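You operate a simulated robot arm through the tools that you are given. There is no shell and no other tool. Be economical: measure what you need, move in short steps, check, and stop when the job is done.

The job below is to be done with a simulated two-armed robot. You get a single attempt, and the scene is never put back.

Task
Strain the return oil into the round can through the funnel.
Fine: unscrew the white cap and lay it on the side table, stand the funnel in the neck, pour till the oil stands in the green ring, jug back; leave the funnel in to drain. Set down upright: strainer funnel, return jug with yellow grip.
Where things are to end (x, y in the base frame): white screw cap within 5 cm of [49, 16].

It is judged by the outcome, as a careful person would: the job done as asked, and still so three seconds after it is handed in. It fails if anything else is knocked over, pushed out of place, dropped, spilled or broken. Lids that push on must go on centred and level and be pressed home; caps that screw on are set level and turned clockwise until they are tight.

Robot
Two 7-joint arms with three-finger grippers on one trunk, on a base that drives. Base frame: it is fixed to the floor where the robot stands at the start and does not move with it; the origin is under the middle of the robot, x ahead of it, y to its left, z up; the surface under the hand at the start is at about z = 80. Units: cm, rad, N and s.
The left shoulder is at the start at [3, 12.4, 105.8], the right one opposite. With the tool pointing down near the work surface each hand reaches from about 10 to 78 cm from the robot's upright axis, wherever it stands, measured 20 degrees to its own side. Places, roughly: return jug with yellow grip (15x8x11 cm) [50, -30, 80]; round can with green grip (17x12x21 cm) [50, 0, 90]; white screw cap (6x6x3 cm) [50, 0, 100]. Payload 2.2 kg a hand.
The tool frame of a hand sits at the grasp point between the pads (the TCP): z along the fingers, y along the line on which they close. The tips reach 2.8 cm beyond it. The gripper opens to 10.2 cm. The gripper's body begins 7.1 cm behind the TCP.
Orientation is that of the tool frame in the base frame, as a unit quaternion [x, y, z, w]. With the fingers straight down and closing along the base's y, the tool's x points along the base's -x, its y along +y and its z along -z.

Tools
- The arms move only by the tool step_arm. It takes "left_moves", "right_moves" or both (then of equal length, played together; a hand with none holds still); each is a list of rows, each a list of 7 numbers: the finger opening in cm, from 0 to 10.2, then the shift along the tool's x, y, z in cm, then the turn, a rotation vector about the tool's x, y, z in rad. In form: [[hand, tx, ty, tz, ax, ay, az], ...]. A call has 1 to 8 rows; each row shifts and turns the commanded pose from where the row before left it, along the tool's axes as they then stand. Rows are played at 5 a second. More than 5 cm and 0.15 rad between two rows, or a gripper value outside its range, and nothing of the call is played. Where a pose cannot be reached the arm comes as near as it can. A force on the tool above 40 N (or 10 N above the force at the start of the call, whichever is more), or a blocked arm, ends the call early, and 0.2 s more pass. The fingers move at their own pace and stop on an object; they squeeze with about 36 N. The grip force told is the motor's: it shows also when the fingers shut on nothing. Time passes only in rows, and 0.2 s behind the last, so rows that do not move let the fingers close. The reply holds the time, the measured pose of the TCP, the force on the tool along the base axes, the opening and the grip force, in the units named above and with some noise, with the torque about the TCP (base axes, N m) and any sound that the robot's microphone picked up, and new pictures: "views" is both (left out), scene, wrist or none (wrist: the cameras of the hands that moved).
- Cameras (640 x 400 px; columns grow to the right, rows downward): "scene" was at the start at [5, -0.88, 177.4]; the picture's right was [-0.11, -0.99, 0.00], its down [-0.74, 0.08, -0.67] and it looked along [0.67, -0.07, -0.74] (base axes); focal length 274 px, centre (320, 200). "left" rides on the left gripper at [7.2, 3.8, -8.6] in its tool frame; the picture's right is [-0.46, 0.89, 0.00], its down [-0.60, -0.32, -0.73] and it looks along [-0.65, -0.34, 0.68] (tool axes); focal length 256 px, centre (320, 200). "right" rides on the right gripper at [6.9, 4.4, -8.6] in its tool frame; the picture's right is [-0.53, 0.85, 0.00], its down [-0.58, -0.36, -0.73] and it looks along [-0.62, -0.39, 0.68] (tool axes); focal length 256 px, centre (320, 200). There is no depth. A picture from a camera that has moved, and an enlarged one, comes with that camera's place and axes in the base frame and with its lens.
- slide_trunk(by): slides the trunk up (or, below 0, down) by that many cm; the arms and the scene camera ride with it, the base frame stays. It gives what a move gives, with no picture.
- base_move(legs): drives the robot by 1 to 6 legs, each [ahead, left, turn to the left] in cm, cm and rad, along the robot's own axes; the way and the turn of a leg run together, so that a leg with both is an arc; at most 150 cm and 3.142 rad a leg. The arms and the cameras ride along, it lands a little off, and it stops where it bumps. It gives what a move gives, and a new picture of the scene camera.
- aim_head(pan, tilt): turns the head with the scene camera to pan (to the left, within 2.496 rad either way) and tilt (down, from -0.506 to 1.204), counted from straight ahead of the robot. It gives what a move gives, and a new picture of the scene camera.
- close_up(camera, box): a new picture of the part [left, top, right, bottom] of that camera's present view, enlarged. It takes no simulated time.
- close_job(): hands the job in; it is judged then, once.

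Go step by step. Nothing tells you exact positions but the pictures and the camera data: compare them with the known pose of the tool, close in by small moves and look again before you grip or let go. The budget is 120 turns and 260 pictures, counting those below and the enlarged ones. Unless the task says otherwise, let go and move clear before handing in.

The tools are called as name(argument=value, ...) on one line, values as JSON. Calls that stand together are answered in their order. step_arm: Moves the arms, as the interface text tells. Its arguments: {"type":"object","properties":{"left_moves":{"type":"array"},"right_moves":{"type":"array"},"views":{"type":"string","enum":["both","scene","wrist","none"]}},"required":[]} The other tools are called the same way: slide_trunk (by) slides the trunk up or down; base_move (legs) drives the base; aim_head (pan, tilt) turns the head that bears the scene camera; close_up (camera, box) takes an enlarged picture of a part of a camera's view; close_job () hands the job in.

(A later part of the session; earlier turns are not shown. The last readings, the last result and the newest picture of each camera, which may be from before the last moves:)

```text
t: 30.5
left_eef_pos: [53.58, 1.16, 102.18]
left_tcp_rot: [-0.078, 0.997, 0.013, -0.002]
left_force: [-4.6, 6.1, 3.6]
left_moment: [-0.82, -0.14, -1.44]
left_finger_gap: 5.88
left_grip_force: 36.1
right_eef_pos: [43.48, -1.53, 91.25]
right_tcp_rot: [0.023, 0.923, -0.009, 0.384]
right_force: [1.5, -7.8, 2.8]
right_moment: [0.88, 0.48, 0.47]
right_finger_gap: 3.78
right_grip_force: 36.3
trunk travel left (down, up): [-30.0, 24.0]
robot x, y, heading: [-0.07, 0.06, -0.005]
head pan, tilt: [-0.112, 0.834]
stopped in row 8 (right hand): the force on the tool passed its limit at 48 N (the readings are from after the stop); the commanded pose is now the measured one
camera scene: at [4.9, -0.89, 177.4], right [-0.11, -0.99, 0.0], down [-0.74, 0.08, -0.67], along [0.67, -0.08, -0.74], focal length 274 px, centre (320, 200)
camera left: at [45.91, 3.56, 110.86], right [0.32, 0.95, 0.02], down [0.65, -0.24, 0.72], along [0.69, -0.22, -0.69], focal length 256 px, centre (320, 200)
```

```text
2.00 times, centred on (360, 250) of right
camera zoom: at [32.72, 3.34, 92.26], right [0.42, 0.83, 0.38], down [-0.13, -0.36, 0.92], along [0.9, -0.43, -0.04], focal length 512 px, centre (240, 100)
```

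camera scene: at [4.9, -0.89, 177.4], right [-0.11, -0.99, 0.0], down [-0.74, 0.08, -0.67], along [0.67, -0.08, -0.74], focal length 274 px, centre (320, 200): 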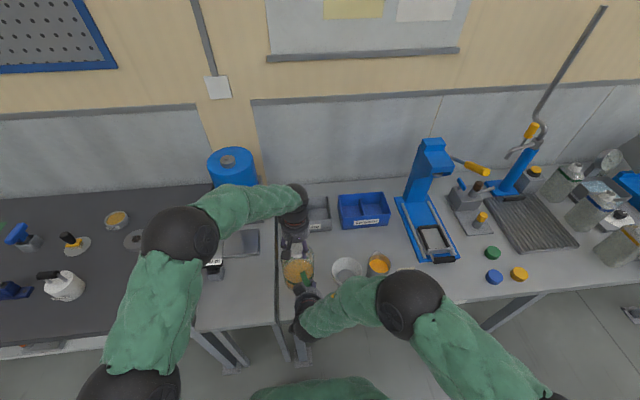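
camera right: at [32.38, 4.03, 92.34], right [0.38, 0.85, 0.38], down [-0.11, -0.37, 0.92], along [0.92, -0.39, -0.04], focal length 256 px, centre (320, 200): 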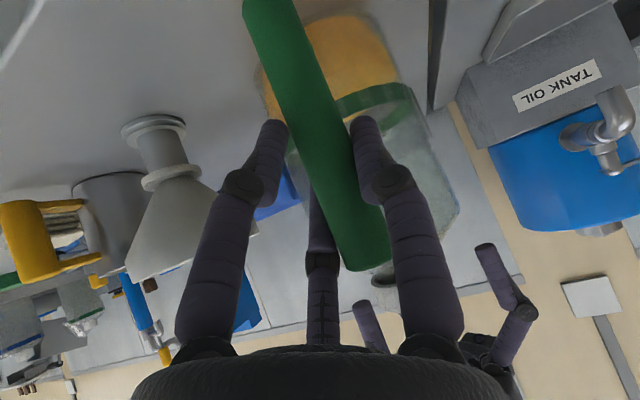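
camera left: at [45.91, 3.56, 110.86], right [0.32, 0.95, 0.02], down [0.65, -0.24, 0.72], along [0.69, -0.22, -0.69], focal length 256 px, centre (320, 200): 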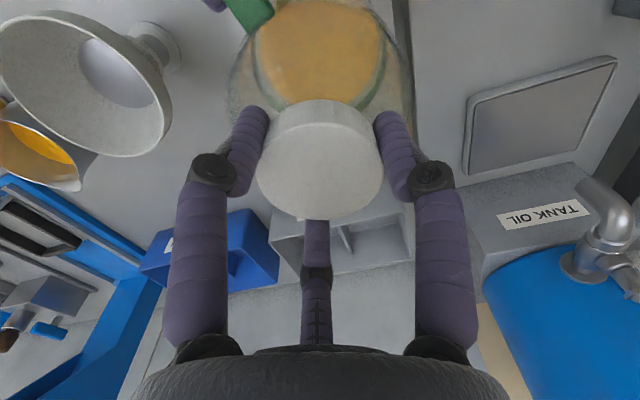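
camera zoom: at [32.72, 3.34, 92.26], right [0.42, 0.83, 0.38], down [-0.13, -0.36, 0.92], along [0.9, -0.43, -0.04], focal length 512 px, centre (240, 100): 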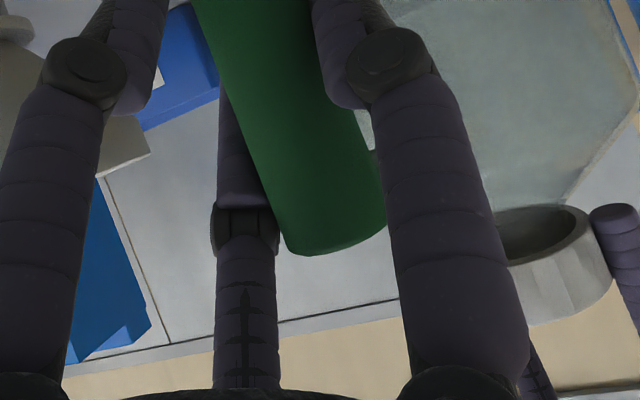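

The cap is faceted (about 5.65 across flats, 6.07 across corners) and the last grip was on corners. I'll open the left hand, ease the handle back to its place, and look at the cap.

step_arm(left_moves=[[7.5, 0, 0, 0, 0, 0, 0], [7.5, 0, 0, 0, 0, 0, 0], [7.5, 0, 0, 0, 0, 0, 0], [7.5, 0, 0, 0, 0, 0, 0], [7.5, 0, 0, 0, 0, 0, 0]], right_moves=[[0, 0, 0, 0, 0, 0, 0], [0, 0, 0.3, 0, 0, 0, 0], [0, 0, 0.3, 0, 0, 0, 0], [0, 0, 0.3, 0, 0, 0, 0], [0, 0, 0.2, 0, 0, 0, 0]], views="both")

close_up(camera="left", box=[200, 80, 440, 230])

```text
t: 31.7
left_eef_pos: [53.57, 1.16, 102.09]
left_tcp_rot: [-0.079, 0.997, 0.014, -0.003]
left_force: [7.4, 11.1, -4.0]
left_moment: [-0.01, -0.19, -0.4]
left_finger_gap: 7.96
left_grip_force: 3.5
right_eef_pos: [43.47, -0.5, 91.14]
right_tcp_rot: [0.023, 0.923, -0.008, 0.383]
right_force: [-7.7, -13.0, 6.3]
right_moment: [0.74, -1.11, -0.82]
right_finger_gap: 3.75
right_grip_force: 36.5
trunk travel left (down, up): [-30.0, 24.0]
robot x, y, heading: [0.04, 0.36, -0.002]
head pan, tilt: [-0.112, 0.834]
camera scene: at [4.98, -0.94, 177.4], right [-0.11, -0.99, 0.0], down [-0.74, 0.08, -0.67], along [0.67, -0.08, -0.74], focal length 274 px, centre (320, 200)
camera right: at [32.77, 4.42, 92.22], right [0.42, 0.83, 0.38], down [-0.13, -0.36, 0.92], along [0.9, -0.43, -0.04], focal length 256 px, centre (320, 200)
camera left: at [46.01, 3.55, 110.83], right [0.32, 0.95, 0.02], down [0.65, -0.24, 0.72], along [0.69, -0.21, -0.69], focal length 256 px, centre (320, 200)
```

scene: 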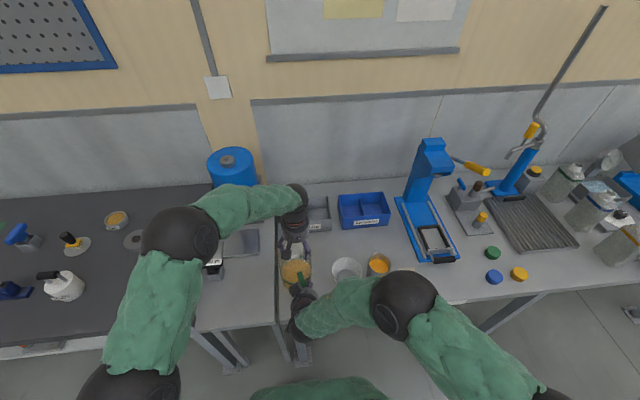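
right: 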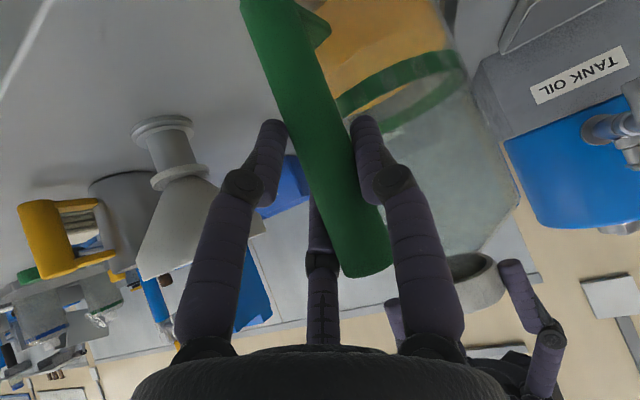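
left: 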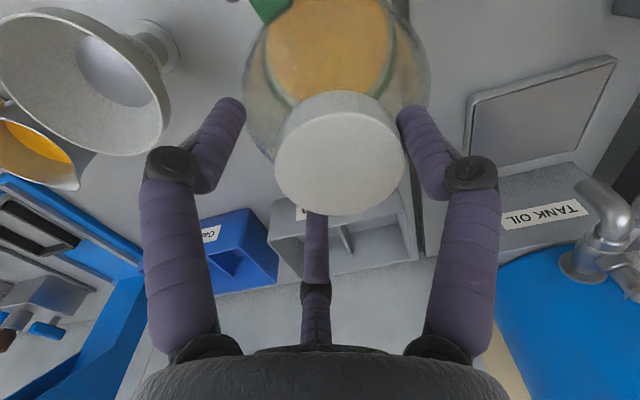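

```text
2.67 times, centred on (320, 155) of left
camera zoom: at [46.01, 3.55, 110.83], right [0.32, 0.95, 0.02], down [0.65, -0.24, 0.72], along [0.69, -0.21, -0.69], focal length 683 px, centre (320, 320)
```

zoom: 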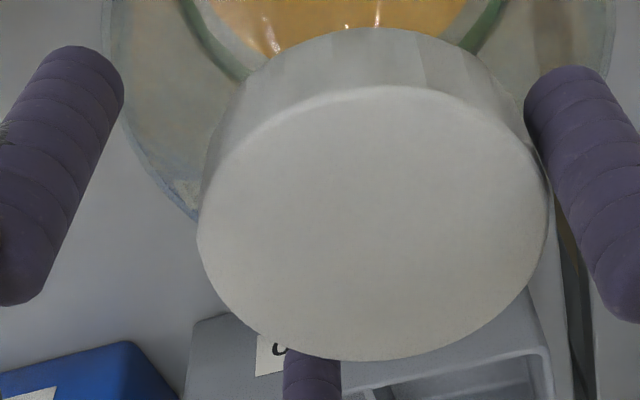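

The can pivoted about the held handle, so it now sits about 2 cm to the left. I'll relax both hands to remove the strain and re-measure.

step_arm(left_moves=[[10.2, 0, 0, 0, 0, 0, 0], [10.2, 0, 0.6, -2, 0, 0, 0], [10.2, 0, 0.6, -2, 0, 0, 0], [10.2, 0, 0, 0, 0, 0, 0]], right_moves=[[6, 0, 0, 0, 0, 0, 0], [6, 0, 0, 0, 0, 0, 0], [6, 0, 0, 0, 0, 0, 0], [6, 0, 0, 0, 0, 0, 0]], views="wrist")

close_up(camera="scene", box=[250, 220, 378, 300])

```text
t: 32.7
left_eef_pos: [53.3, 2.17, 106.3]
left_tcp_rot: [-0.079, 0.997, 0.014, -0.003]
left_force: [-0.6, 0.7, -0.1]
left_moment: [-0.03, -0.01, -0.01]
left_finger_gap: 10.19
left_grip_force: 0.0
right_eef_pos: [43.47, -0.4, 91.26]
right_tcp_rot: [0.022, 0.923, -0.008, 0.384]
right_force: [-0.1, 0.1, 0.5]
right_moment: [-0.06, -0.01, 0.01]
right_finger_gap: 6.01
right_grip_force: 0.0
trunk travel left (down, up): [-30.0, 24.0]
robot x, y, heading: [0.03, -0.08, -0.001]
head pan, tilt: [-0.112, 0.834]
camera right: at [32.8, 4.46, 92.22], right [0.42, 0.83, 0.38], down [-0.13, -0.36, 0.92], along [0.9, -0.43, -0.04], focal length 256 px, centre (320, 200)
camera left: at [45.79, 4.58, 114.85], right [0.32, 0.95, 0.02], down [0.65, -0.24, 0.72], along [0.69, -0.22, -0.69], focal length 256 px, centre (320, 200)
```

right: 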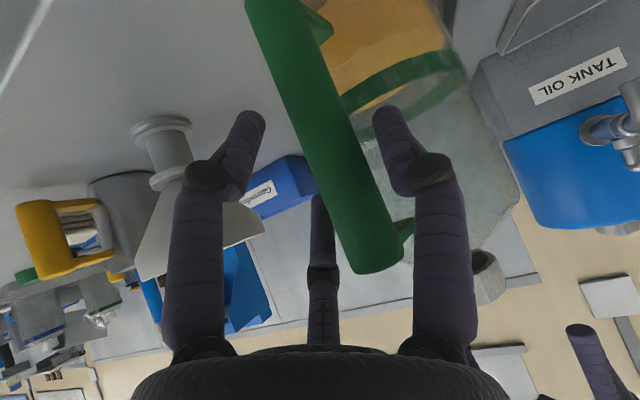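
left: 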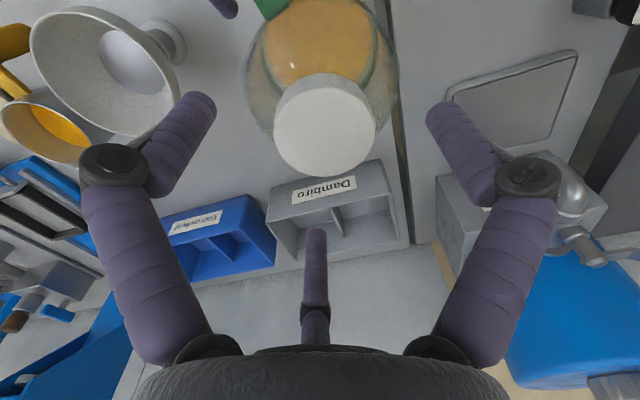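

```text
5.00 times, centred on (314, 260) of scene
camera zoom: at [5.02, -0.93, 177.39], right [-0.11, -0.99, 0.0], down [-0.74, 0.08, -0.67], along [0.67, -0.08, -0.74], focal length 1371 px, centre (350, -100)
```

zoom: 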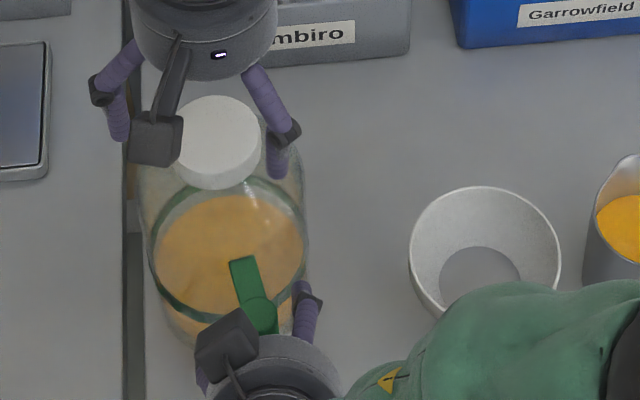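

Cap is now around (53.5, 2.4) still level. I'll re-centre the left hand on it, and recentre the right on the bar before regripping.

step_arm(left_moves=[[10.2, -0.1, 0.1, 1.5, 0.028, 0, 0], [10.2, -0.1, 0.1, 1.6, 0, 0, 0], [10.2, 0, 0, 1.5, 0, 0, 0], [10.2, 0, 0, 0, 0, 0, 0]], right_moves=[[6, 0, 0.4, 0, 0, 0, 0], [6, 0, 0.4, 0, 0, 0, 0], [6, 0, 0, 0, 0, 0, 0], [6, 0, 0, 0, 0, 0, 0]], views="wrist")

close_up(camera="left", box=[200, 60, 440, 240])

```text
t: 33.7
left_eef_pos: [53.45, 2.44, 101.63]
left_tcp_rot: [-0.079, 0.997, 0.0, 0.0]
left_force: [-0.6, 0.4, 0.2]
left_moment: [0.01, -0.02, -0.02]
left_finger_gap: 10.18
left_grip_force: 0.0
right_eef_pos: [43.46, 0.38, 91.13]
right_tcp_rot: [0.022, 0.923, -0.009, 0.383]
right_force: [-0.7, 0.6, 0.5]
right_moment: [-0.03, 0.03, -0.04]
right_finger_gap: 6.01
right_grip_force: 0.1
trunk travel left (down, up): [-30.0, 24.0]
robot x, y, heading: [0.27, -0.04, -0.003]
head pan, tilt: [-0.112, 0.834]
camera right: at [32.82, 5.25, 92.23], right [0.42, 0.83, 0.38], down [-0.13, -0.36, 0.92], along [0.9, -0.43, -0.04], focal length 256 px, centre (320, 200)
camera left: at [45.87, 5.07, 110.12], right [0.32, 0.95, 0.0], down [0.65, -0.22, 0.73], along [0.69, -0.23, -0.68], focal length 256 px, centre (320, 200)
```

right: 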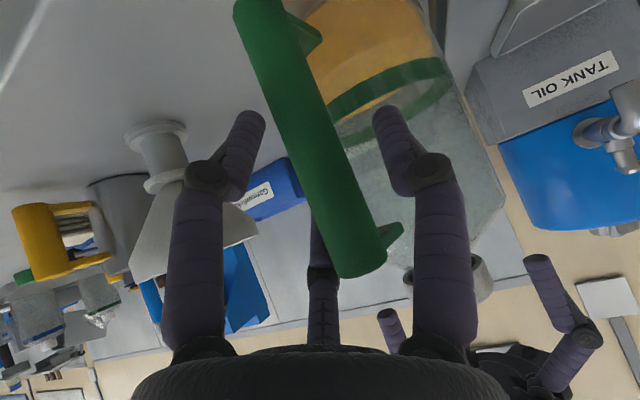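
left: 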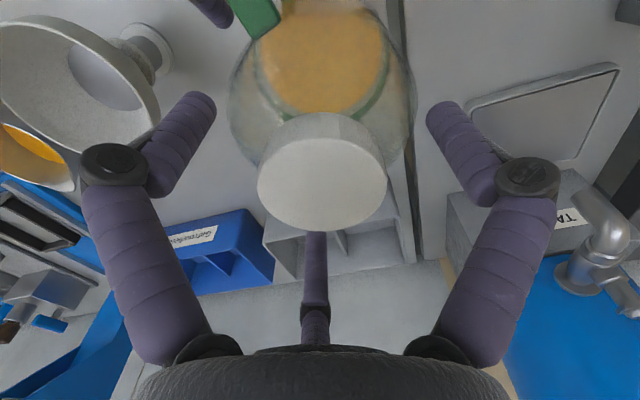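

```text
2.22 times, centred on (320, 150) of left
camera zoom: at [45.87, 5.07, 110.12], right [0.32, 0.95, 0.0], down [0.65, -0.22, 0.73], along [0.69, -0.23, -0.68], focal length 569 px, centre (320, 311)
```

zoom: 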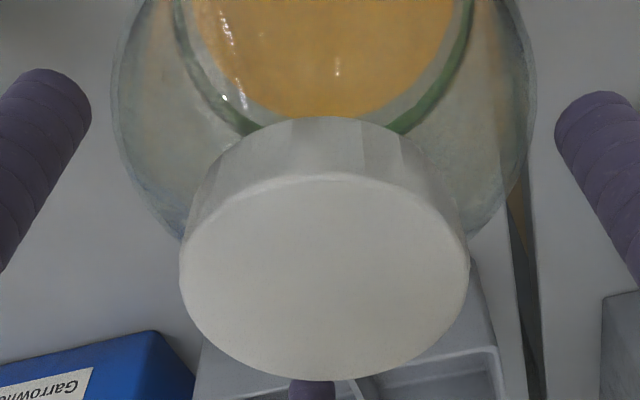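

step_arm(left_moves=[[7, 0, 0, 0, 0, 0, 0], [5, 0, 0, 0, 0, 0, 0], [0, 0, 0, 0, 0, 0, 0], [0, 0, 0, 0, 0, 0, 0], [0, 0, 0, 0, 0, 0, 0]], views="none")

step_arm(right_moves=[[5, 0, 0, 0, 0, 0, 0], [3.9, 0, 0, 0, 0, 0, 0], [0, 0, 0, 0, 0, 0, 0], [0, 0, 0, 0, 0, 0, 0]], views="none")

step_arm(left_moves=[[0, 0, 0, 0, 0, 0, -0.05], [0, 0, 0, 0, 0, 0, -0.05], [0, 0, 0, 0, 0, 0, -0.05]], views="none")

```text
t: 34.9
left_eef_pos: [53.52, 2.53, 101.77]
left_tcp_rot: [-0.079, 0.997, 0.0, 0.0]
left_force: [1.4, 14.1, 11.8]
left_moment: [0.38, 0.25, -1.36]
left_finger_gap: 5.84
left_grip_force: 36.4
right_eef_pos: [43.42, 0.26, 91.02]
right_tcp_rot: [0.023, 0.923, -0.009, 0.383]
right_force: [1.1, -14.2, -5.5]
right_moment: [0.67, 0.12, -0.08]
right_finger_gap: 6.23
right_grip_force: 1.7
trunk travel left (down, up): [-30.0, 24.0]
robot x, y, heading: [0.03, 0.03, 0.001]
head pan, tilt: [-0.112, 0.834]
```

```text
t: 35.7
left_eef_pos: [53.44, 2.7, 101.71]
left_tcp_rot: [-0.075, 0.997, 0.003, -0.001]
left_force: [-3.1, 7.8, 6.1]
left_moment: [-0.14, -0.07, -1.47]
left_finger_gap: 5.86
left_grip_force: 36.1
right_eef_pos: [43.48, 0.03, 91.26]
right_tcp_rot: [0.024, 0.922, -0.01, 0.385]
right_force: [-1.8, -10.0, 9.0]
right_moment: [0.16, 0.82, 0.38]
right_finger_gap: 3.88
right_grip_force: 35.7
trunk travel left (down, up): [-30.0, 24.0]
robot x, y, heading: [-0.17, 0.18, -0.002]
head pan, tilt: [-0.112, 0.834]
stopped in row 4 (right hand): the force on the tool passed its limit at 47 N (the readings are from after the stop); the commanded pose is now the measured one
```

```text
t: 36.2
left_eef_pos: [53.33, 2.92, 101.64]
left_tcp_rot: [-0.107, 0.994, 0.007, -0.002]
left_force: [-2.7, 7.5, 4.8]
left_moment: [-0.67, -0.24, -1.45]
left_finger_gap: 5.89
left_grip_force: 35.9
right_eef_pos: [43.55, -0.23, 91.23]
right_tcp_rot: [0.03, 0.922, -0.013, 0.385]
right_force: [-1.1, -9.3, 5.6]
right_moment: [0.53, 0.66, 0.4]
right_finger_gap: 3.87
right_grip_force: 35.9
trunk travel left (down, up): [-30.0, 24.0]
robot x, y, heading: [-0.35, 0.1, -0.002]
head pan, tilt: [-0.112, 0.834]
stopped in row 2 (right hand): the force on the tool passed its limit at 43 N (the readings are from after the stop); the commanded pose is now the measured one
```

Closing on misaligned facets twists the can. I'll rotate the left hand back a little to let the pads fall onto flats and see the torque vanish.

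step_arm(left_moves=[[0, 0, 0, 0, 0, 0, 0.08], [0, 0, 0, 0, 0, 0, 0.08], [0, 0, 0, 0, 0, 0, 0.08]], views="none")

step_arm(left_moves=[[0, 0, 0, 0, 0, 0, 0.08], [0, 0, 0, 0, 0, 0, 0.08], [0, 0, 0, 0, 0, 0, 0]], views="none")

```text
t: 37.0
left_eef_pos: [53.4, 2.9, 101.72]
left_tcp_rot: [0.012, 1.0, 0.007, -0.002]
left_force: [0.3, 8.3, 4.0]
left_moment: [0.37, 0.03, -0.04]
left_finger_gap: 5.72
left_grip_force: 35.6
right_eef_pos: [43.67, -0.23, 91.19]
right_tcp_rot: [0.029, 0.922, -0.013, 0.386]
right_force: [0.1, -5.9, 4.9]
right_moment: [0.41, -0.32, -0.54]
right_finger_gap: 3.86
right_grip_force: 35.6
trunk travel left (down, up): [-30.0, 24.0]
robot x, y, heading: [-0.13, -0.14, -0.007]
head pan, tilt: [-0.112, 0.834]
```

```text
t: 37.8
left_eef_pos: [53.44, 3.01, 101.64]
left_tcp_rot: [0.09, 0.996, 0.006, -0.003]
left_force: [-0.7, 6.8, 6.3]
left_moment: [0.39, -0.04, -0.02]
left_finger_gap: 5.68
left_grip_force: 35.3
right_eef_pos: [43.67, -0.03, 91.29]
right_tcp_rot: [0.029, 0.922, -0.013, 0.385]
right_force: [2.6, -2.5, 2.9]
right_moment: [0.26, -0.18, -0.25]
right_finger_gap: 3.87
right_grip_force: 36.0
trunk travel left (down, up): [-30.0, 24.0]
robot x, y, heading: [-0.11, 0.19, -0.007]
head pan, tilt: [-0.112, 0.834]
```

Torque vanished on the flats. Now carry the can back to its original place with both hands together (left −y 3.2 with a small clockwise yaw, right nearly still).

step_arm(left_moves=[[0, -0.1, -0.39, 0, 0, 0, 0.035], [0, -0.1, -0.39, 0, 0, 0, 0.035], [0, -0.1, -0.39, 0, 0, 0, 0.035], [0, -0.1, -0.39, 0, 0, 0, 0.035], [0, -0.1, -0.39, 0, 0, 0, 0.035], [0, -0.1, -0.39, 0, 0, 0, 0.035], [0, -0.1, -0.39, 0, 0, 0, 0.035], [0, -0.08, -0.37, 0, 0, 0, 0.035]], right_moves=[[0, 0, -0.05, 0, 0, 0, 0], [0, 0, -0.05, 0, 0, 0, 0], [0, 0, -0.05, 0, 0, 0, 0], [0, 0, -0.05, 0, 0, 0, 0], [0, 0, -0.05, 0, 0, 0, 0], [0, 0, -0.05, 0, 0, 0, 0], [0, 0, -0.05, 0, 0, 0, 0], [0, 0, -0.05, 0, 0, 0, 0]], views="scene")

```text
t: 39.6
left_eef_pos: [53.25, -0.31, 101.7]
left_tcp_rot: [0.23, 0.973, 0.005, -0.003]
left_force: [8.6, 12.5, 7.5]
left_moment: [0.34, -0.61, 0.04]
left_finger_gap: 5.66
left_grip_force: 36.2
right_eef_pos: [43.57, -0.55, 91.22]
right_tcp_rot: [0.028, 0.922, -0.013, 0.385]
right_force: [-6.1, -7.6, 8.0]
right_moment: [0.83, -1.01, -0.59]
right_finger_gap: 3.85
right_grip_force: 35.8
trunk travel left (down, up): [-30.0, 24.0]
robot x, y, heading: [-0.1, -0.06, -0.009]
head pan, tilt: [-0.112, 0.834]
camera scene: at [4.89, -0.87, 177.4], right [-0.11, -0.99, 0.0], down [-0.74, 0.08, -0.67], along [0.67, -0.08, -0.74], focal length 274 px, centre (320, 200)
```

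scene: 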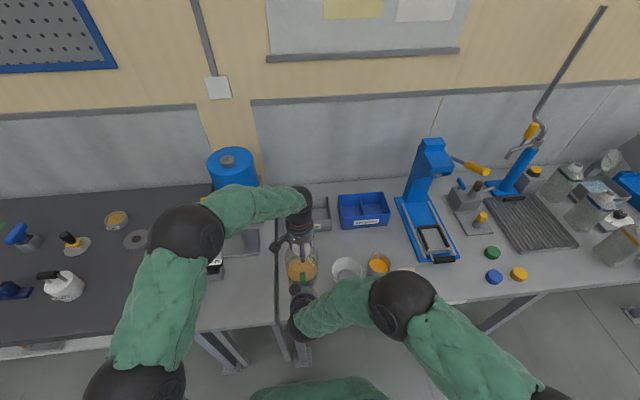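

Can is back in place. Now turn counter-clockwise on flats in small steps and read the torque.

step_arm(left_moves=[[0, 0, 0, 0, 0, 0, -0.07], [0, 0, 0, 0, 0, 0, -0.07], [0, 0, 0, 0, 0, 0, -0.07]], views="none")

step_arm(left_moves=[[0, 0, 0, 0, 0, 0, -0.07], [0, 0, 0, 0, 0, 0, -0.07], [0, 0, 0, 0, 0, 0, -0.07], [0, 0, 0, 0, 0, 0, -0.07]], views="none")

```text
t: 40.4
left_eef_pos: [53.16, -0.36, 101.68]
left_tcp_rot: [0.126, 0.992, 0.005, -0.003]
left_force: [7.8, 3.7, 12.3]
left_moment: [-0.14, -0.63, -0.02]
left_finger_gap: 5.65
left_grip_force: 35.4
right_eef_pos: [43.56, -0.54, 91.13]
right_tcp_rot: [0.027, 0.923, -0.014, 0.385]
right_force: [-4.5, 0.6, 4.2]
right_moment: [0.22, -0.55, 0.17]
right_finger_gap: 3.87
right_grip_force: 35.9
trunk travel left (down, up): [-30.0, 24.0]
robot x, y, heading: [-0.1, -0.32, -0.005]
head pan, tilt: [-0.112, 0.834]
```

```text
t: 41.4
left_eef_pos: [53.05, -0.08, 101.64]
left_tcp_rot: [0.011, 1.0, 0.01, -0.004]
left_force: [-2.6, 4.6, 5.6]
left_moment: [-0.5, -0.22, -1.31]
left_finger_gap: 5.81
left_grip_force: 35.9
right_eef_pos: [43.6, -0.96, 91.23]
right_tcp_rot: [0.035, 0.922, -0.017, 0.386]
right_force: [-1.3, -8.2, 7.7]
right_moment: [0.13, 0.54, 0.44]
right_finger_gap: 3.84
right_grip_force: 36.2
trunk travel left (down, up): [-30.0, 24.0]
robot x, y, heading: [0.31, 0.09, -0.0]
head pan, tilt: [-0.112, 0.834]
stopped in row 4 (right hand): the force on the tool passed its limit at 42 N (the readings are from after the stop); the commanded pose is now the measured one
```

There is a firm stop in the unscrewing direction at about 3/4 turn total, with free play before it, so the thread may be fully out. I'll relieve the torque and try lifting gently.

step_arm(left_moves=[[0, 0, 0, 0, 0, 0, 0.06], [0, 0, 0, -0.2, 0, 0, 0], [0, 0, 0, -0.3, 0, 0, 0], [0, 0, 0, -0.3, 0, 0, 0], [0, 0, 0, -0.3, 0, 0, 0]], views="wrist")

close_up(camera="right", box=[320, 100, 640, 300])

```text
t: 42.6
left_eef_pos: [53.04, -0.08, 102.57]
left_tcp_rot: [0.038, 0.999, 0.01, -0.006]
left_force: [-0.1, -0.1, -1.2]
left_moment: [-0.01, -0.02, -0.02]
left_finger_gap: 5.7
left_grip_force: 35.6
right_eef_pos: [43.49, -0.81, 91.17]
right_tcp_rot: [0.033, 0.922, -0.014, 0.385]
right_force: [-0.4, 1.7, 8.0]
right_moment: [-0.14, -0.2, 0.1]
right_finger_gap: 3.8
right_grip_force: 36.7
trunk travel left (down, up): [-30.0, 24.0]
robot x, y, heading: [0.04, -0.05, -0.0]
head pan, tilt: [-0.112, 0.834]
camera left: at [46.4, 4.09, 111.34], right [0.53, 0.85, 0.01], down [0.58, -0.38, 0.72], along [0.61, -0.38, -0.7], focal length 256 px, centre (320, 200)
```

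left: 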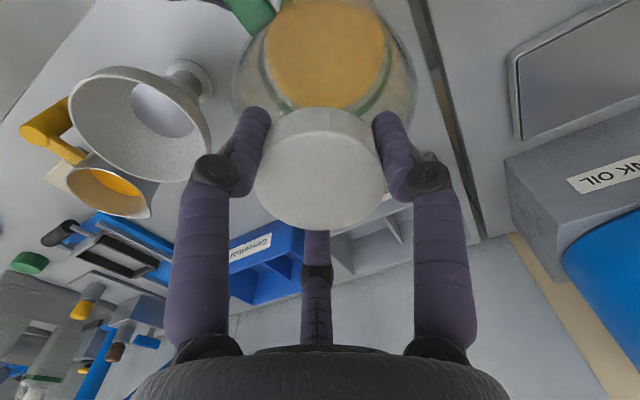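

```text
2.00 times, centred on (480, 200) of right
camera zoom: at [33.02, 4.32, 92.19], right [0.44, 0.82, 0.38], down [-0.14, -0.35, 0.93], along [0.89, -0.46, -0.04], focal length 512 px, centre (0, 200)
```

zoom: 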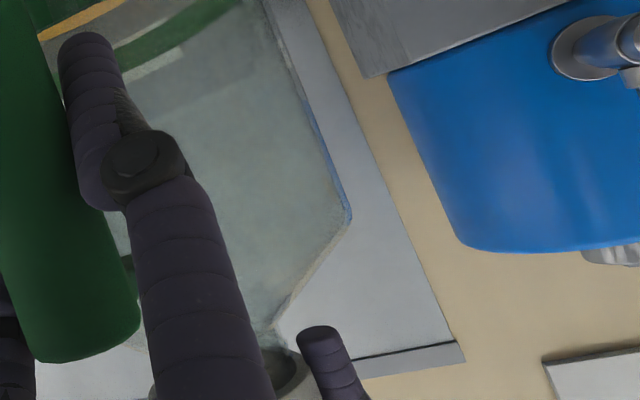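

It lifted with no resistance — the cap is free. Lift higher and check.

step_arm(left_moves=[[0, 0, 0, -1, 0, 0, 0], [0, 0, 0, -2, 0, 0, 0], [0, 0, 0, -3, 0, 0, 0], [0, 0, 0, -3, 0, 0, 0], [0, 0, 0, 0, 0, 0, 0]], views="both")

```text
t: 43.8
left_eef_pos: [53.14, -0.18, 111.7]
left_tcp_rot: [0.038, 0.999, 0.009, -0.006]
left_force: [-1.2, 0.2, -0.1]
left_moment: [-0.02, 0.01, -0.01]
left_finger_gap: 5.66
left_grip_force: 35.5
right_eef_pos: [43.63, -0.9, 91.14]
right_tcp_rot: [0.034, 0.922, -0.016, 0.385]
right_force: [-1.0, 1.7, 8.7]
right_moment: [-0.13, -0.39, 0.1]
right_finger_gap: 3.84
right_grip_force: 36.0
trunk travel left (down, up): [-30.0, 24.0]
robot x, y, heading: [0.13, -0.32, -0.004]
head pan, tilt: [-0.112, 0.834]
camera scene: at [4.9, -0.95, 177.4], right [-0.11, -0.99, 0.0], down [-0.74, 0.08, -0.67], along [0.67, -0.08, -0.74], focal length 274 px, centre (320, 200)
camera left: at [46.44, 4.01, 120.33], right [0.53, 0.85, 0.01], down [0.58, -0.38, 0.72], along [0.61, -0.38, -0.7], focal length 256 px, centre (320, 200)
```

scene: 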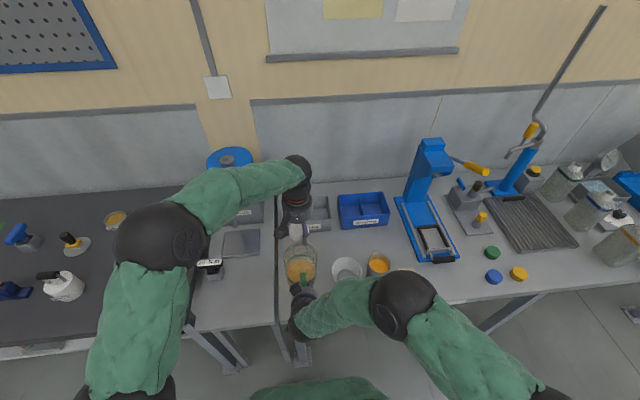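
left: 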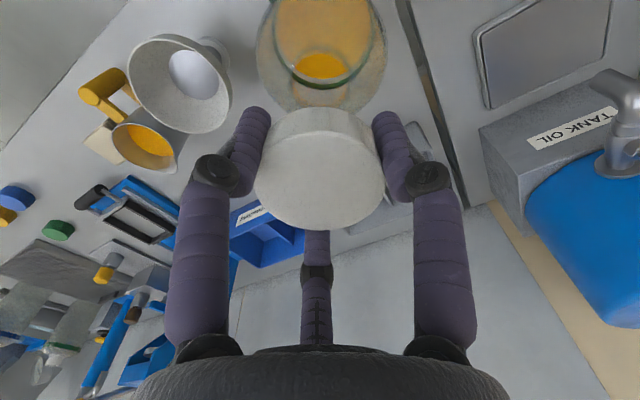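

Cap off, held level-ish. Carry it to (49,16) while the right hand lets go and backs off.

step_arm(left_moves=[[0, 1.06, 3.16, 0, 0.018, -0.011, 0], [0, 1.06, 3.16, 0, 0, 0, 0], [0, 1.06, 3.16, 0, 0, 0, 0], [0, 1.06, 3.16, 0, 0, 0, 0], [0, 1.06, 3.16, 3, 0, 0, 0], [0, 0, 0, 4.5, 0, 0, 0], [0, 0, 0, 4.5, 0, 0, 0], [0, 0, 0, 4.5, 0, 0, 0]], right_moves=[[6.5, 0, 0, 0, 0, 0, 0], [6.5, 0, 0, 0, 0, 0, 0], [6.5, 0, 0, -2, 0, 0, 0], [6.5, 0, 0, -3, 0, 0, 0], [6.5, 0, 0, -3, 0, 0, 0], [6.5, 0, 0, -3, 0, 0, 0], [6.5, 0, 0, 0, 0, 0, 0], [6.5, 0, 0, 0, 0, 0, 0]])

```text
t: 45.6
left_eef_pos: [49.15, 15.84, 95.26]
left_tcp_rot: [0.038, 0.999, 0.002, 0.0]
left_force: [-0.5, 0.3, 0.2]
left_moment: [0.0, 0.0, 0.01]
left_finger_gap: 5.66
left_grip_force: 35.8
right_eef_pos: [35.79, -0.29, 98.82]
right_tcp_rot: [0.033, 0.923, -0.016, 0.383]
right_force: [0.0, 0.1, 0.3]
right_moment: [-0.04, 0.05, -0.03]
right_finger_gap: 6.49
right_grip_force: 0.1
trunk travel left (down, up): [-30.0, 24.0]
robot x, y, heading: [-0.01, 0.11, -0.003]
head pan, tilt: [-0.112, 0.834]
camera scene: at [5.05, -0.99, 177.39], right [-0.11, -0.99, 0.0], down [-0.74, 0.08, -0.67], along [0.67, -0.08, -0.74], focal length 274 px, centre (320, 200)
camera right: at [25.23, 4.9, 99.86], right [0.44, 0.82, 0.38], down [-0.14, -0.35, 0.93], along [0.89, -0.46, -0.04], focal length 256 px, centre (320, 200)
camera left: at [42.36, 20.19, 103.72], right [0.53, 0.85, 0.0], down [0.58, -0.36, 0.73], along [0.62, -0.39, -0.68], focal length 256 px, centre (320, 200)
```

scene: 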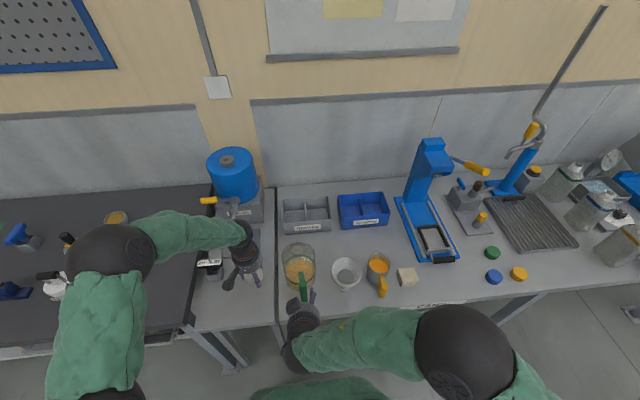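
right: 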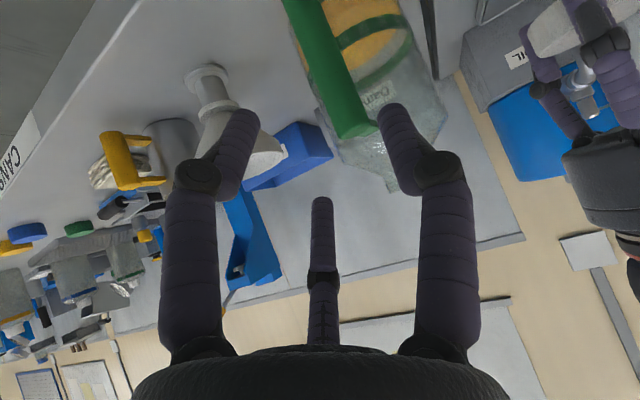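
left: 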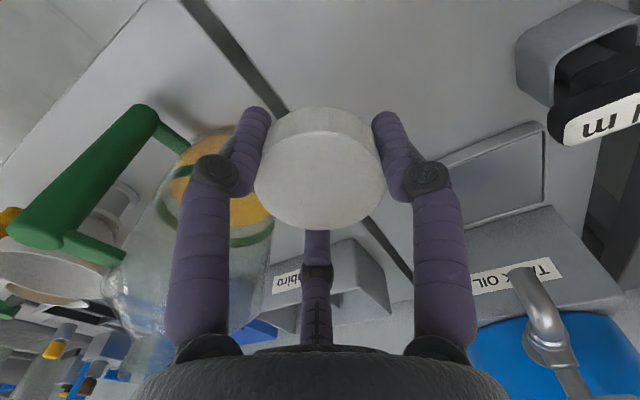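

step_arm(left_moves=[[0, 0, 0, 4, 0, 0, 0], [0, 0, 0, 4, 0, 0, 0], [0, 0, 0, 2.4, 0, 0, 0], [0, 0, 0, 0.5, 0, 0, 0], [0, 0, 0, 0.4, 0, 0, 0]], views="wrist")

step_arm(left_moves=[[0, 0, 0, 0.2, 0, 0, 0], [0, 0, 0, 0.2, 0, 0, 0], [0, 0, 0, 0, 0, 0, 0]], views="wrist")

```text
t: 46.8
left_eef_pos: [49.22, 15.97, 83.88]
left_tcp_rot: [0.038, 0.999, 0.001, 0.0]
left_force: [0.3, 0.4, 0.0]
left_moment: [-0.03, 0.0, -0.02]
left_finger_gap: 5.67
left_grip_force: 36.1
right_eef_pos: [35.82, -0.31, 98.7]
right_tcp_rot: [0.033, 0.923, -0.015, 0.384]
right_force: [-0.2, -0.1, 0.5]
right_moment: [0.0, 0.03, -0.02]
right_finger_gap: 6.51
right_grip_force: 0.0
trunk travel left (down, up): [-30.0, 24.0]
robot x, y, heading: [0.12, -0.48, -0.006]
head pan, tilt: [-0.112, 0.834]
camera left: at [42.38, 20.36, 92.44], right [0.53, 0.85, 0.0], down [0.58, -0.36, 0.73], along [0.62, -0.39, -0.68], focal length 256 px, centre (320, 200)
```

left: 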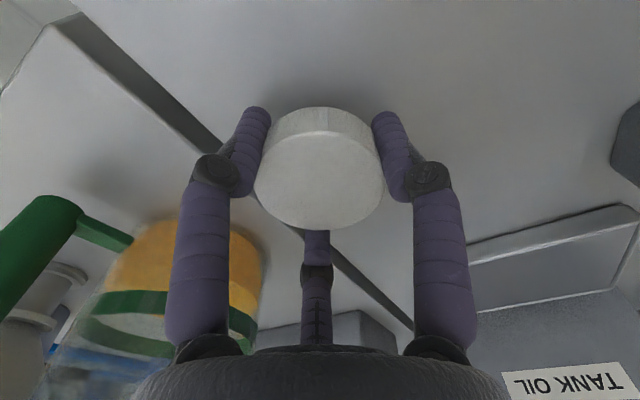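

```text
t: 47.6
left_eef_pos: [49.15, 15.98, 83.55]
left_tcp_rot: [0.039, 0.999, 0.001, -0.001]
left_force: [0.5, -0.1, -0.3]
left_moment: [0.0, -0.02, -0.01]
left_finger_gap: 5.65
left_grip_force: 36.2
right_eef_pos: [35.73, -0.13, 98.73]
right_tcp_rot: [0.033, 0.923, -0.016, 0.383]
right_force: [0.0, -0.3, -1.2]
right_moment: [0.02, 0.0, -0.02]
right_finger_gap: 6.51
right_grip_force: 0.2
trunk travel left (down, up): [-30.0, 24.0]
robot x, y, heading: [-0.57, -0.1, 0.003]
head pan, tilt: [-0.112, 0.834]
camera left: at [42.35, 20.32, 92.02], right [0.53, 0.85, 0.0], down [0.58, -0.36, 0.73], along [0.62, -0.39, -0.68], focal length 256 px, centre (320, 200)
```

left: 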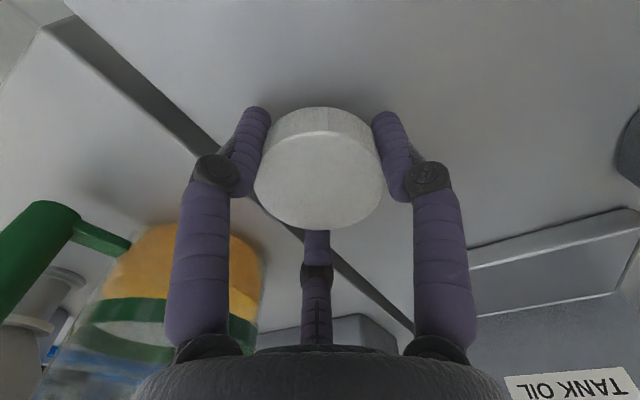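

step_arm(left_moves=[[0, 0, 0, 0.2, 0, 0, 0], [0, 0, 0, 0.2, 0, 0, 0], [0, 0, 0, 0.2, 0, 0, 0], [0, 0, 0, 0, 0, 0, 0]], views="none")

step_arm(left_moves=[[0, 0, 0, 0.15, 0, 0, 0], [0, 0, 0, 0.15, 0, 0, 0], [0, 0, 0, 0, 0, 0, 0]], views="wrist")

```text
t: 48.6
left_eef_pos: [49.21, 15.92, 82.98]
left_tcp_rot: [0.038, 0.999, 0.0, 0.0]
left_force: [-0.5, -0.3, 0.8]
left_moment: [0.0, -0.01, -0.01]
left_finger_gap: 5.66
left_grip_force: 35.7
right_eef_pos: [35.76, -0.24, 98.69]
right_tcp_rot: [0.034, 0.923, -0.016, 0.384]
right_force: [0.1, 0.9, 0.0]
right_moment: [0.04, 0.0, 0.01]
right_finger_gap: 6.5
right_grip_force: 0.1
trunk travel left (down, up): [-30.0, 24.0]
robot x, y, heading: [-0.16, 0.21, -0.002]
head pan, tilt: [-0.112, 0.834]
```

```text
t: 49.4
left_eef_pos: [49.06, 15.97, 82.72]
left_tcp_rot: [0.039, 0.999, 0.001, 0.0]
left_force: [0.0, 0.7, 0.1]
left_moment: [0.02, 0.0, -0.01]
left_finger_gap: 5.66
left_grip_force: 36.0
right_eef_pos: [35.7, -0.23, 98.81]
right_tcp_rot: [0.033, 0.923, -0.016, 0.384]
right_force: [0.0, 0.4, 0.3]
right_moment: [0.01, -0.02, 0.01]
right_finger_gap: 6.51
right_grip_force: 0.0
trunk travel left (down, up): [-30.0, 24.0]
robot x, y, heading: [0.02, -0.07, -0.002]
head pan, tilt: [-0.112, 0.834]
camera left: at [42.35, 20.29, 91.17], right [0.53, 0.85, 0.0], down [0.58, -0.36, 0.73], along [0.62, -0.39, -0.68], focal length 256 px, centre (320, 200)
```

left: 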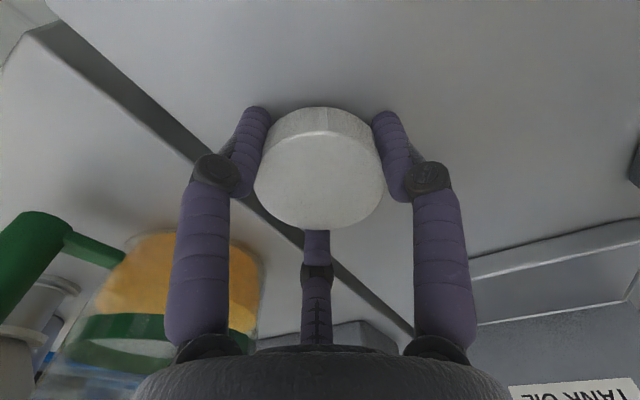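

step_arm(left_moves=[[0, 0, 0, 0.2, 0, 0, 0], [0, 0, 0, 0.2, 0, 0, 0], [0, 0, 0, 0.2, 0, 0, 0], [0, 0, 0, 0.0, 0, 0, 0]], views="none")

step_arm(left_moves=[[0, 0, 0, 0.2, 0, 0, 0], [0, 0, 0, 0.2, 0, 0, 0], [0, 0, 0, 0.0, 0, 0, 0]], views="both")

```text
t: 50.0
left_eef_pos: [49.37, 15.86, 82.66]
left_tcp_rot: [0.038, 0.999, 0.002, 0.002]
left_force: [-9.2, -2.7, 25.7]
left_moment: [-0.54, 1.26, 0.0]
left_finger_gap: 5.64
left_grip_force: 35.6
right_eef_pos: [35.65, -0.26, 98.82]
right_tcp_rot: [0.033, 0.922, -0.015, 0.385]
right_force: [0.1, -0.4, -0.4]
right_moment: [-0.01, 0.02, -0.05]
right_finger_gap: 6.51
right_grip_force: 0.0
trunk travel left (down, up): [-30.0, 24.0]
robot x, y, heading: [-0.34, 0.34, -0.006]
head pan, tilt: [-0.112, 0.834]
stopped in row 3 (left hand): the force on the tool passed its limit at 44 N (the readings are from after the stop); the commanded pose is now the measured one
```

```text
t: 50.5
left_eef_pos: [49.27, 15.91, 82.62]
left_tcp_rot: [0.037, 0.999, 0.002, 0.003]
left_force: [-9.7, -2.5, 25.4]
left_moment: [-0.52, 1.2, -0.01]
left_finger_gap: 5.66
left_grip_force: 36.1
right_eef_pos: [35.61, -0.34, 98.85]
right_tcp_rot: [0.033, 0.922, -0.016, 0.385]
right_force: [0.9, 0.4, -0.2]
right_moment: [-0.03, 0.01, 0.0]
right_finger_gap: 6.5
right_grip_force: 0.0
trunk travel left (down, up): [-30.0, 24.0]
robot x, y, heading: [-0.24, -0.06, -0.003]
head pan, tilt: [-0.112, 0.834]
stopped in row 2 (left hand): the force on the tool passed its limit at 44 N (the readings are from after the stop); the commanded pose is now the measured one
camera scene: at [4.69, -1.06, 177.41], right [-0.11, -0.99, 0.0], down [-0.74, 0.08, -0.67], along [0.67, -0.08, -0.74], focal length 274 px, centre (320, 200)
camera left: at [42.46, 20.28, 91.17], right [0.53, 0.85, 0.01], down [0.57, -0.37, 0.73], along [0.62, -0.38, -0.68], focal length 256 px, centre (320, 200)
```

scene: 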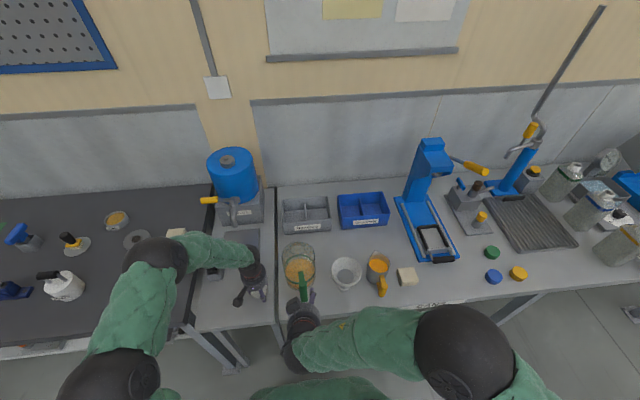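
left: 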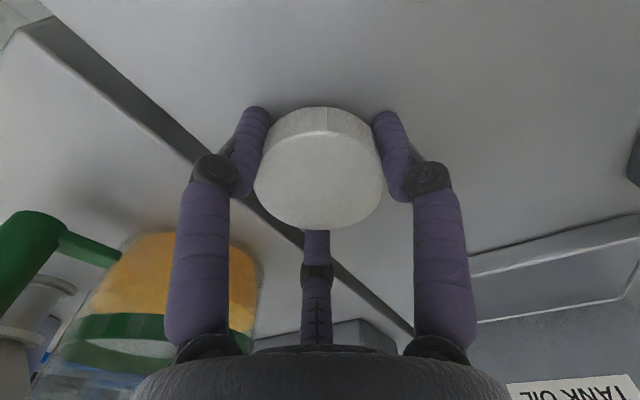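

Contact with the table. Ease up slightly, open and lift away.

step_arm(left_moves=[[0, 0, 0, -0.05, 0, 0, 0], [7.5, 0, 0, 0, 0, 0, 0], [8.5, 0, 0, 0, 0, 0, 0], [8.5, 0, 0, -2, 0, 0, 0], [8.5, 0, 0, -4, 0, 0, 0], [8.5, 0, 0, -4.5, 0, 0, 0], [8.5, 0, 0, -4.5, 0, 0, 0], [8.5, 0, 0, -4.5, 0, 0, 0]], right_moves=[[6.5, 0, 0, -2, 0, 0, 0], [6.5, 0, -4, -2, 0, 0, 0], [6.5, 0, -4, 0, 0, 0, 0], [6.5, 0, -4, 0, 0, 0, 0], [6.5, 0, 0, 0, 0, 0, 0], [6.5, 0, 0, 0, 0, 0, 0], [6.5, 0, 0, 0, 0, 0, 0], [6.5, 0, 0, 0, 0, 0, 0]])

close_up(camera="right", box=[160, 20, 416, 180])

close_up(camera="scene", box=[270, 230, 398, 310])

```text
t: 52.2
left_eef_pos: [49.12, 15.74, 101.96]
left_tcp_rot: [0.039, 0.999, 0.002, 0.003]
left_force: [0.3, -0.1, -1.0]
left_moment: [0.0, 0.0, -0.03]
left_finger_gap: 8.49
left_grip_force: 0.1
right_eef_pos: [32.12, -12.08, 101.62]
right_tcp_rot: [0.033, 0.922, -0.016, 0.385]
right_force: [-0.6, -1.0, 1.4]
right_moment: [0.03, 0.0, 0.01]
right_finger_gap: 6.51
right_grip_force: 0.0
trunk travel left (down, up): [-30.0, 24.0]
robot x, y, heading: [0.09, -0.12, 0.0]
head pan, tilt: [-0.112, 0.834]
camera scene: at [4.8, -1.01, 177.4], right [-0.11, -0.99, 0.0], down [-0.74, 0.08, -0.67], along [0.67, -0.08, -0.74], focal length 274 px, centre (320, 200)
camera right: at [21.47, -6.99, 102.76], right [0.44, 0.82, 0.38], down [-0.14, -0.35, 0.93], along [0.89, -0.46, -0.04], focal length 256 px, centre (320, 200)
camera left: at [42.29, 20.09, 110.61], right [0.53, 0.85, 0.01], down [0.57, -0.37, 0.73], along [0.62, -0.39, -0.68], focal length 256 px, centre (320, 200)
```

scene: 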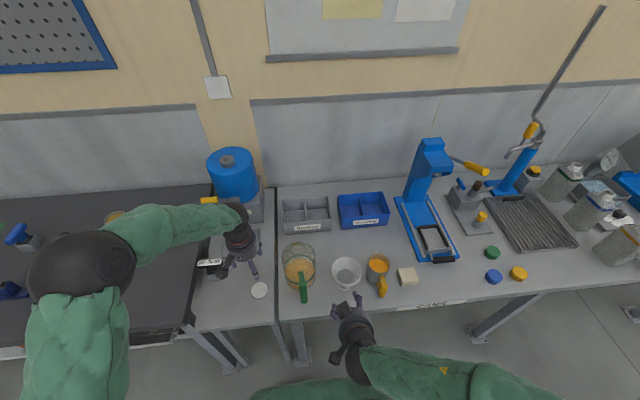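
right: 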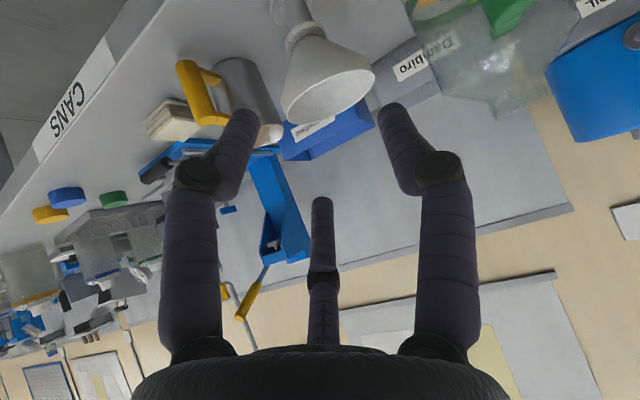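
left: 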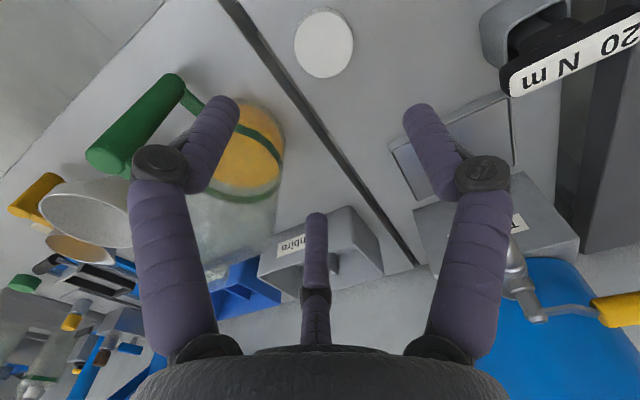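

```text
2.50 times, centred on (288, 100) of right
camera zoom: at [21.47, -6.99, 102.76], right [0.44, 0.82, 0.38], down [-0.14, -0.35, 0.93], along [0.89, -0.46, -0.04], focal length 640 px, centre (400, 450)
```

zoom: 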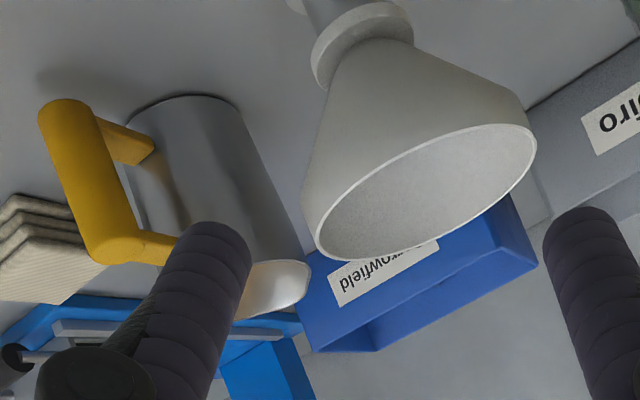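

```text
5.00 times, centred on (334, 270) of scene
camera zoom: at [4.8, -1.01, 177.4], right [-0.11, -0.99, 0.0], down [-0.74, 0.08, -0.67], along [0.67, -0.08, -0.74], focal length 1371 px, centre (250, -150)
```

zoom: 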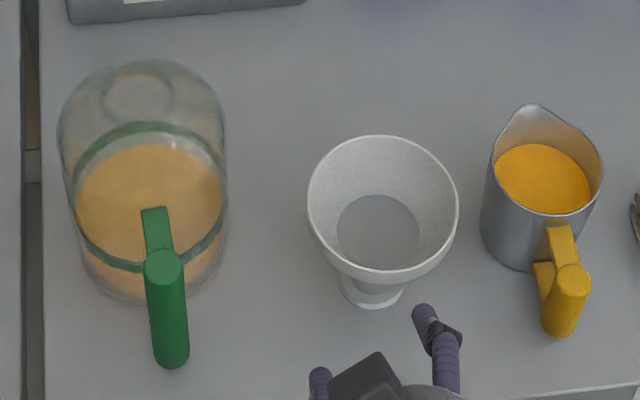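

Cap is lying at its place. The funnel's rim is about (48, -15, 92.5) with radius 5; I'll pinch its right-hand wall from above with a small tilt matching the cone. First reorient the right hand and park the left higher.

step_arm(right_moves=[[5, 0, 0, 0, 0, 0.131, 0], [5, 0, 0, 0, 0, 0.131, 0], [5, 0, 0, 0, 0, 0.131, 0], [5, 0, 0, 0, 0, 0.131, 0], [4, 0, 0, 0, 0, 0.131, 0], [4, 0, 0, 0, 0, 0.131, 0], [4, 0, 0, -2, 0, 0, -0.073], [4, 0, 0, -4, 0, 0, 0]], left_moves=[[8.5, 0, 2, -2, 0, 0, 0], [8.5, 0, 2, -2, 0, 0, 0], [8.5, 0, 2, -2, 0, 0, 0], [8.5, 0, 2, 0, 0, 0, 0], [8.5, 0, 0, 0, 0, 0, 0], [8.5, 0, 0, 0, 0, 0, 0], [8.5, 0, 0, 0, 0, 0, 0], [8.5, 0, 0, 0, 0, 0, 0]], views="none")

step_arm(right_moves=[[4, -4, 0, 0, -0.1, 0, 0], [4, -4, 0, 0, -0.1, 0, 0], [4, -4, 0, 0, -0.1, 0, 0], [4, -4, 0, 0, -0.1, 0, 0], [4, 0, 0, 0, 0, 0, 0]], views="wrist")

```text
t: 54.0
left_eef_pos: [49.87, 23.88, 107.99]
left_tcp_rot: [0.039, 0.999, 0.002, 0.001]
left_force: [-0.4, 0.6, -0.5]
left_moment: [0.01, -0.01, -0.01]
left_finger_gap: 8.51
left_grip_force: 0.0
right_eef_pos: [31.88, -11.97, 107.64]
right_tcp_rot: [0.0, 1.0, -0.002, 0.001]
right_force: [0.0, -0.1, 0.1]
right_moment: [0.01, 0.01, -0.01]
right_finger_gap: 4.02
right_grip_force: 0.0
trunk travel left (down, up): [-30.0, 24.0]
robot x, y, heading: [0.23, 0.17, 0.003]
head pan, tilt: [-0.112, 0.834]
```

```text
t: 55.2
left_eef_pos: [49.83, 23.88, 108.09]
left_tcp_rot: [0.039, 0.999, 0.002, 0.002]
left_force: [-0.1, 0.4, 0.3]
left_moment: [-0.01, -0.03, 0.0]
left_finger_gap: 8.49
left_grip_force: 0.1
right_eef_pos: [48.05, -12.01, 107.85]
right_tcp_rot: [0.001, 0.98, 0.197, 0.001]
right_force: [0.8, -0.2, -0.1]
right_moment: [0.04, -0.03, -0.02]
right_finger_gap: 4.01
right_grip_force: 0.0
trunk travel left (down, up): [-30.0, 24.0]
robot x, y, heading: [-0.06, 0.12, 0.0]
head pan, tilt: [-0.112, 0.834]
camera right: at [41.16, -11.27, 117.33], right [0.53, 0.78, 0.33], down [0.57, -0.62, 0.54], along [0.62, -0.1, -0.78], focal length 256 px, centre (320, 200)
```

right: 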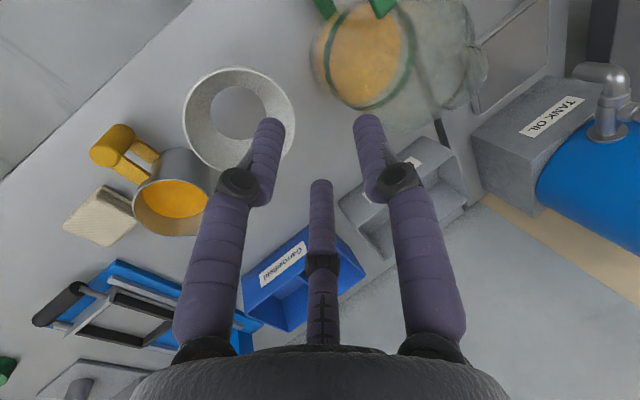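

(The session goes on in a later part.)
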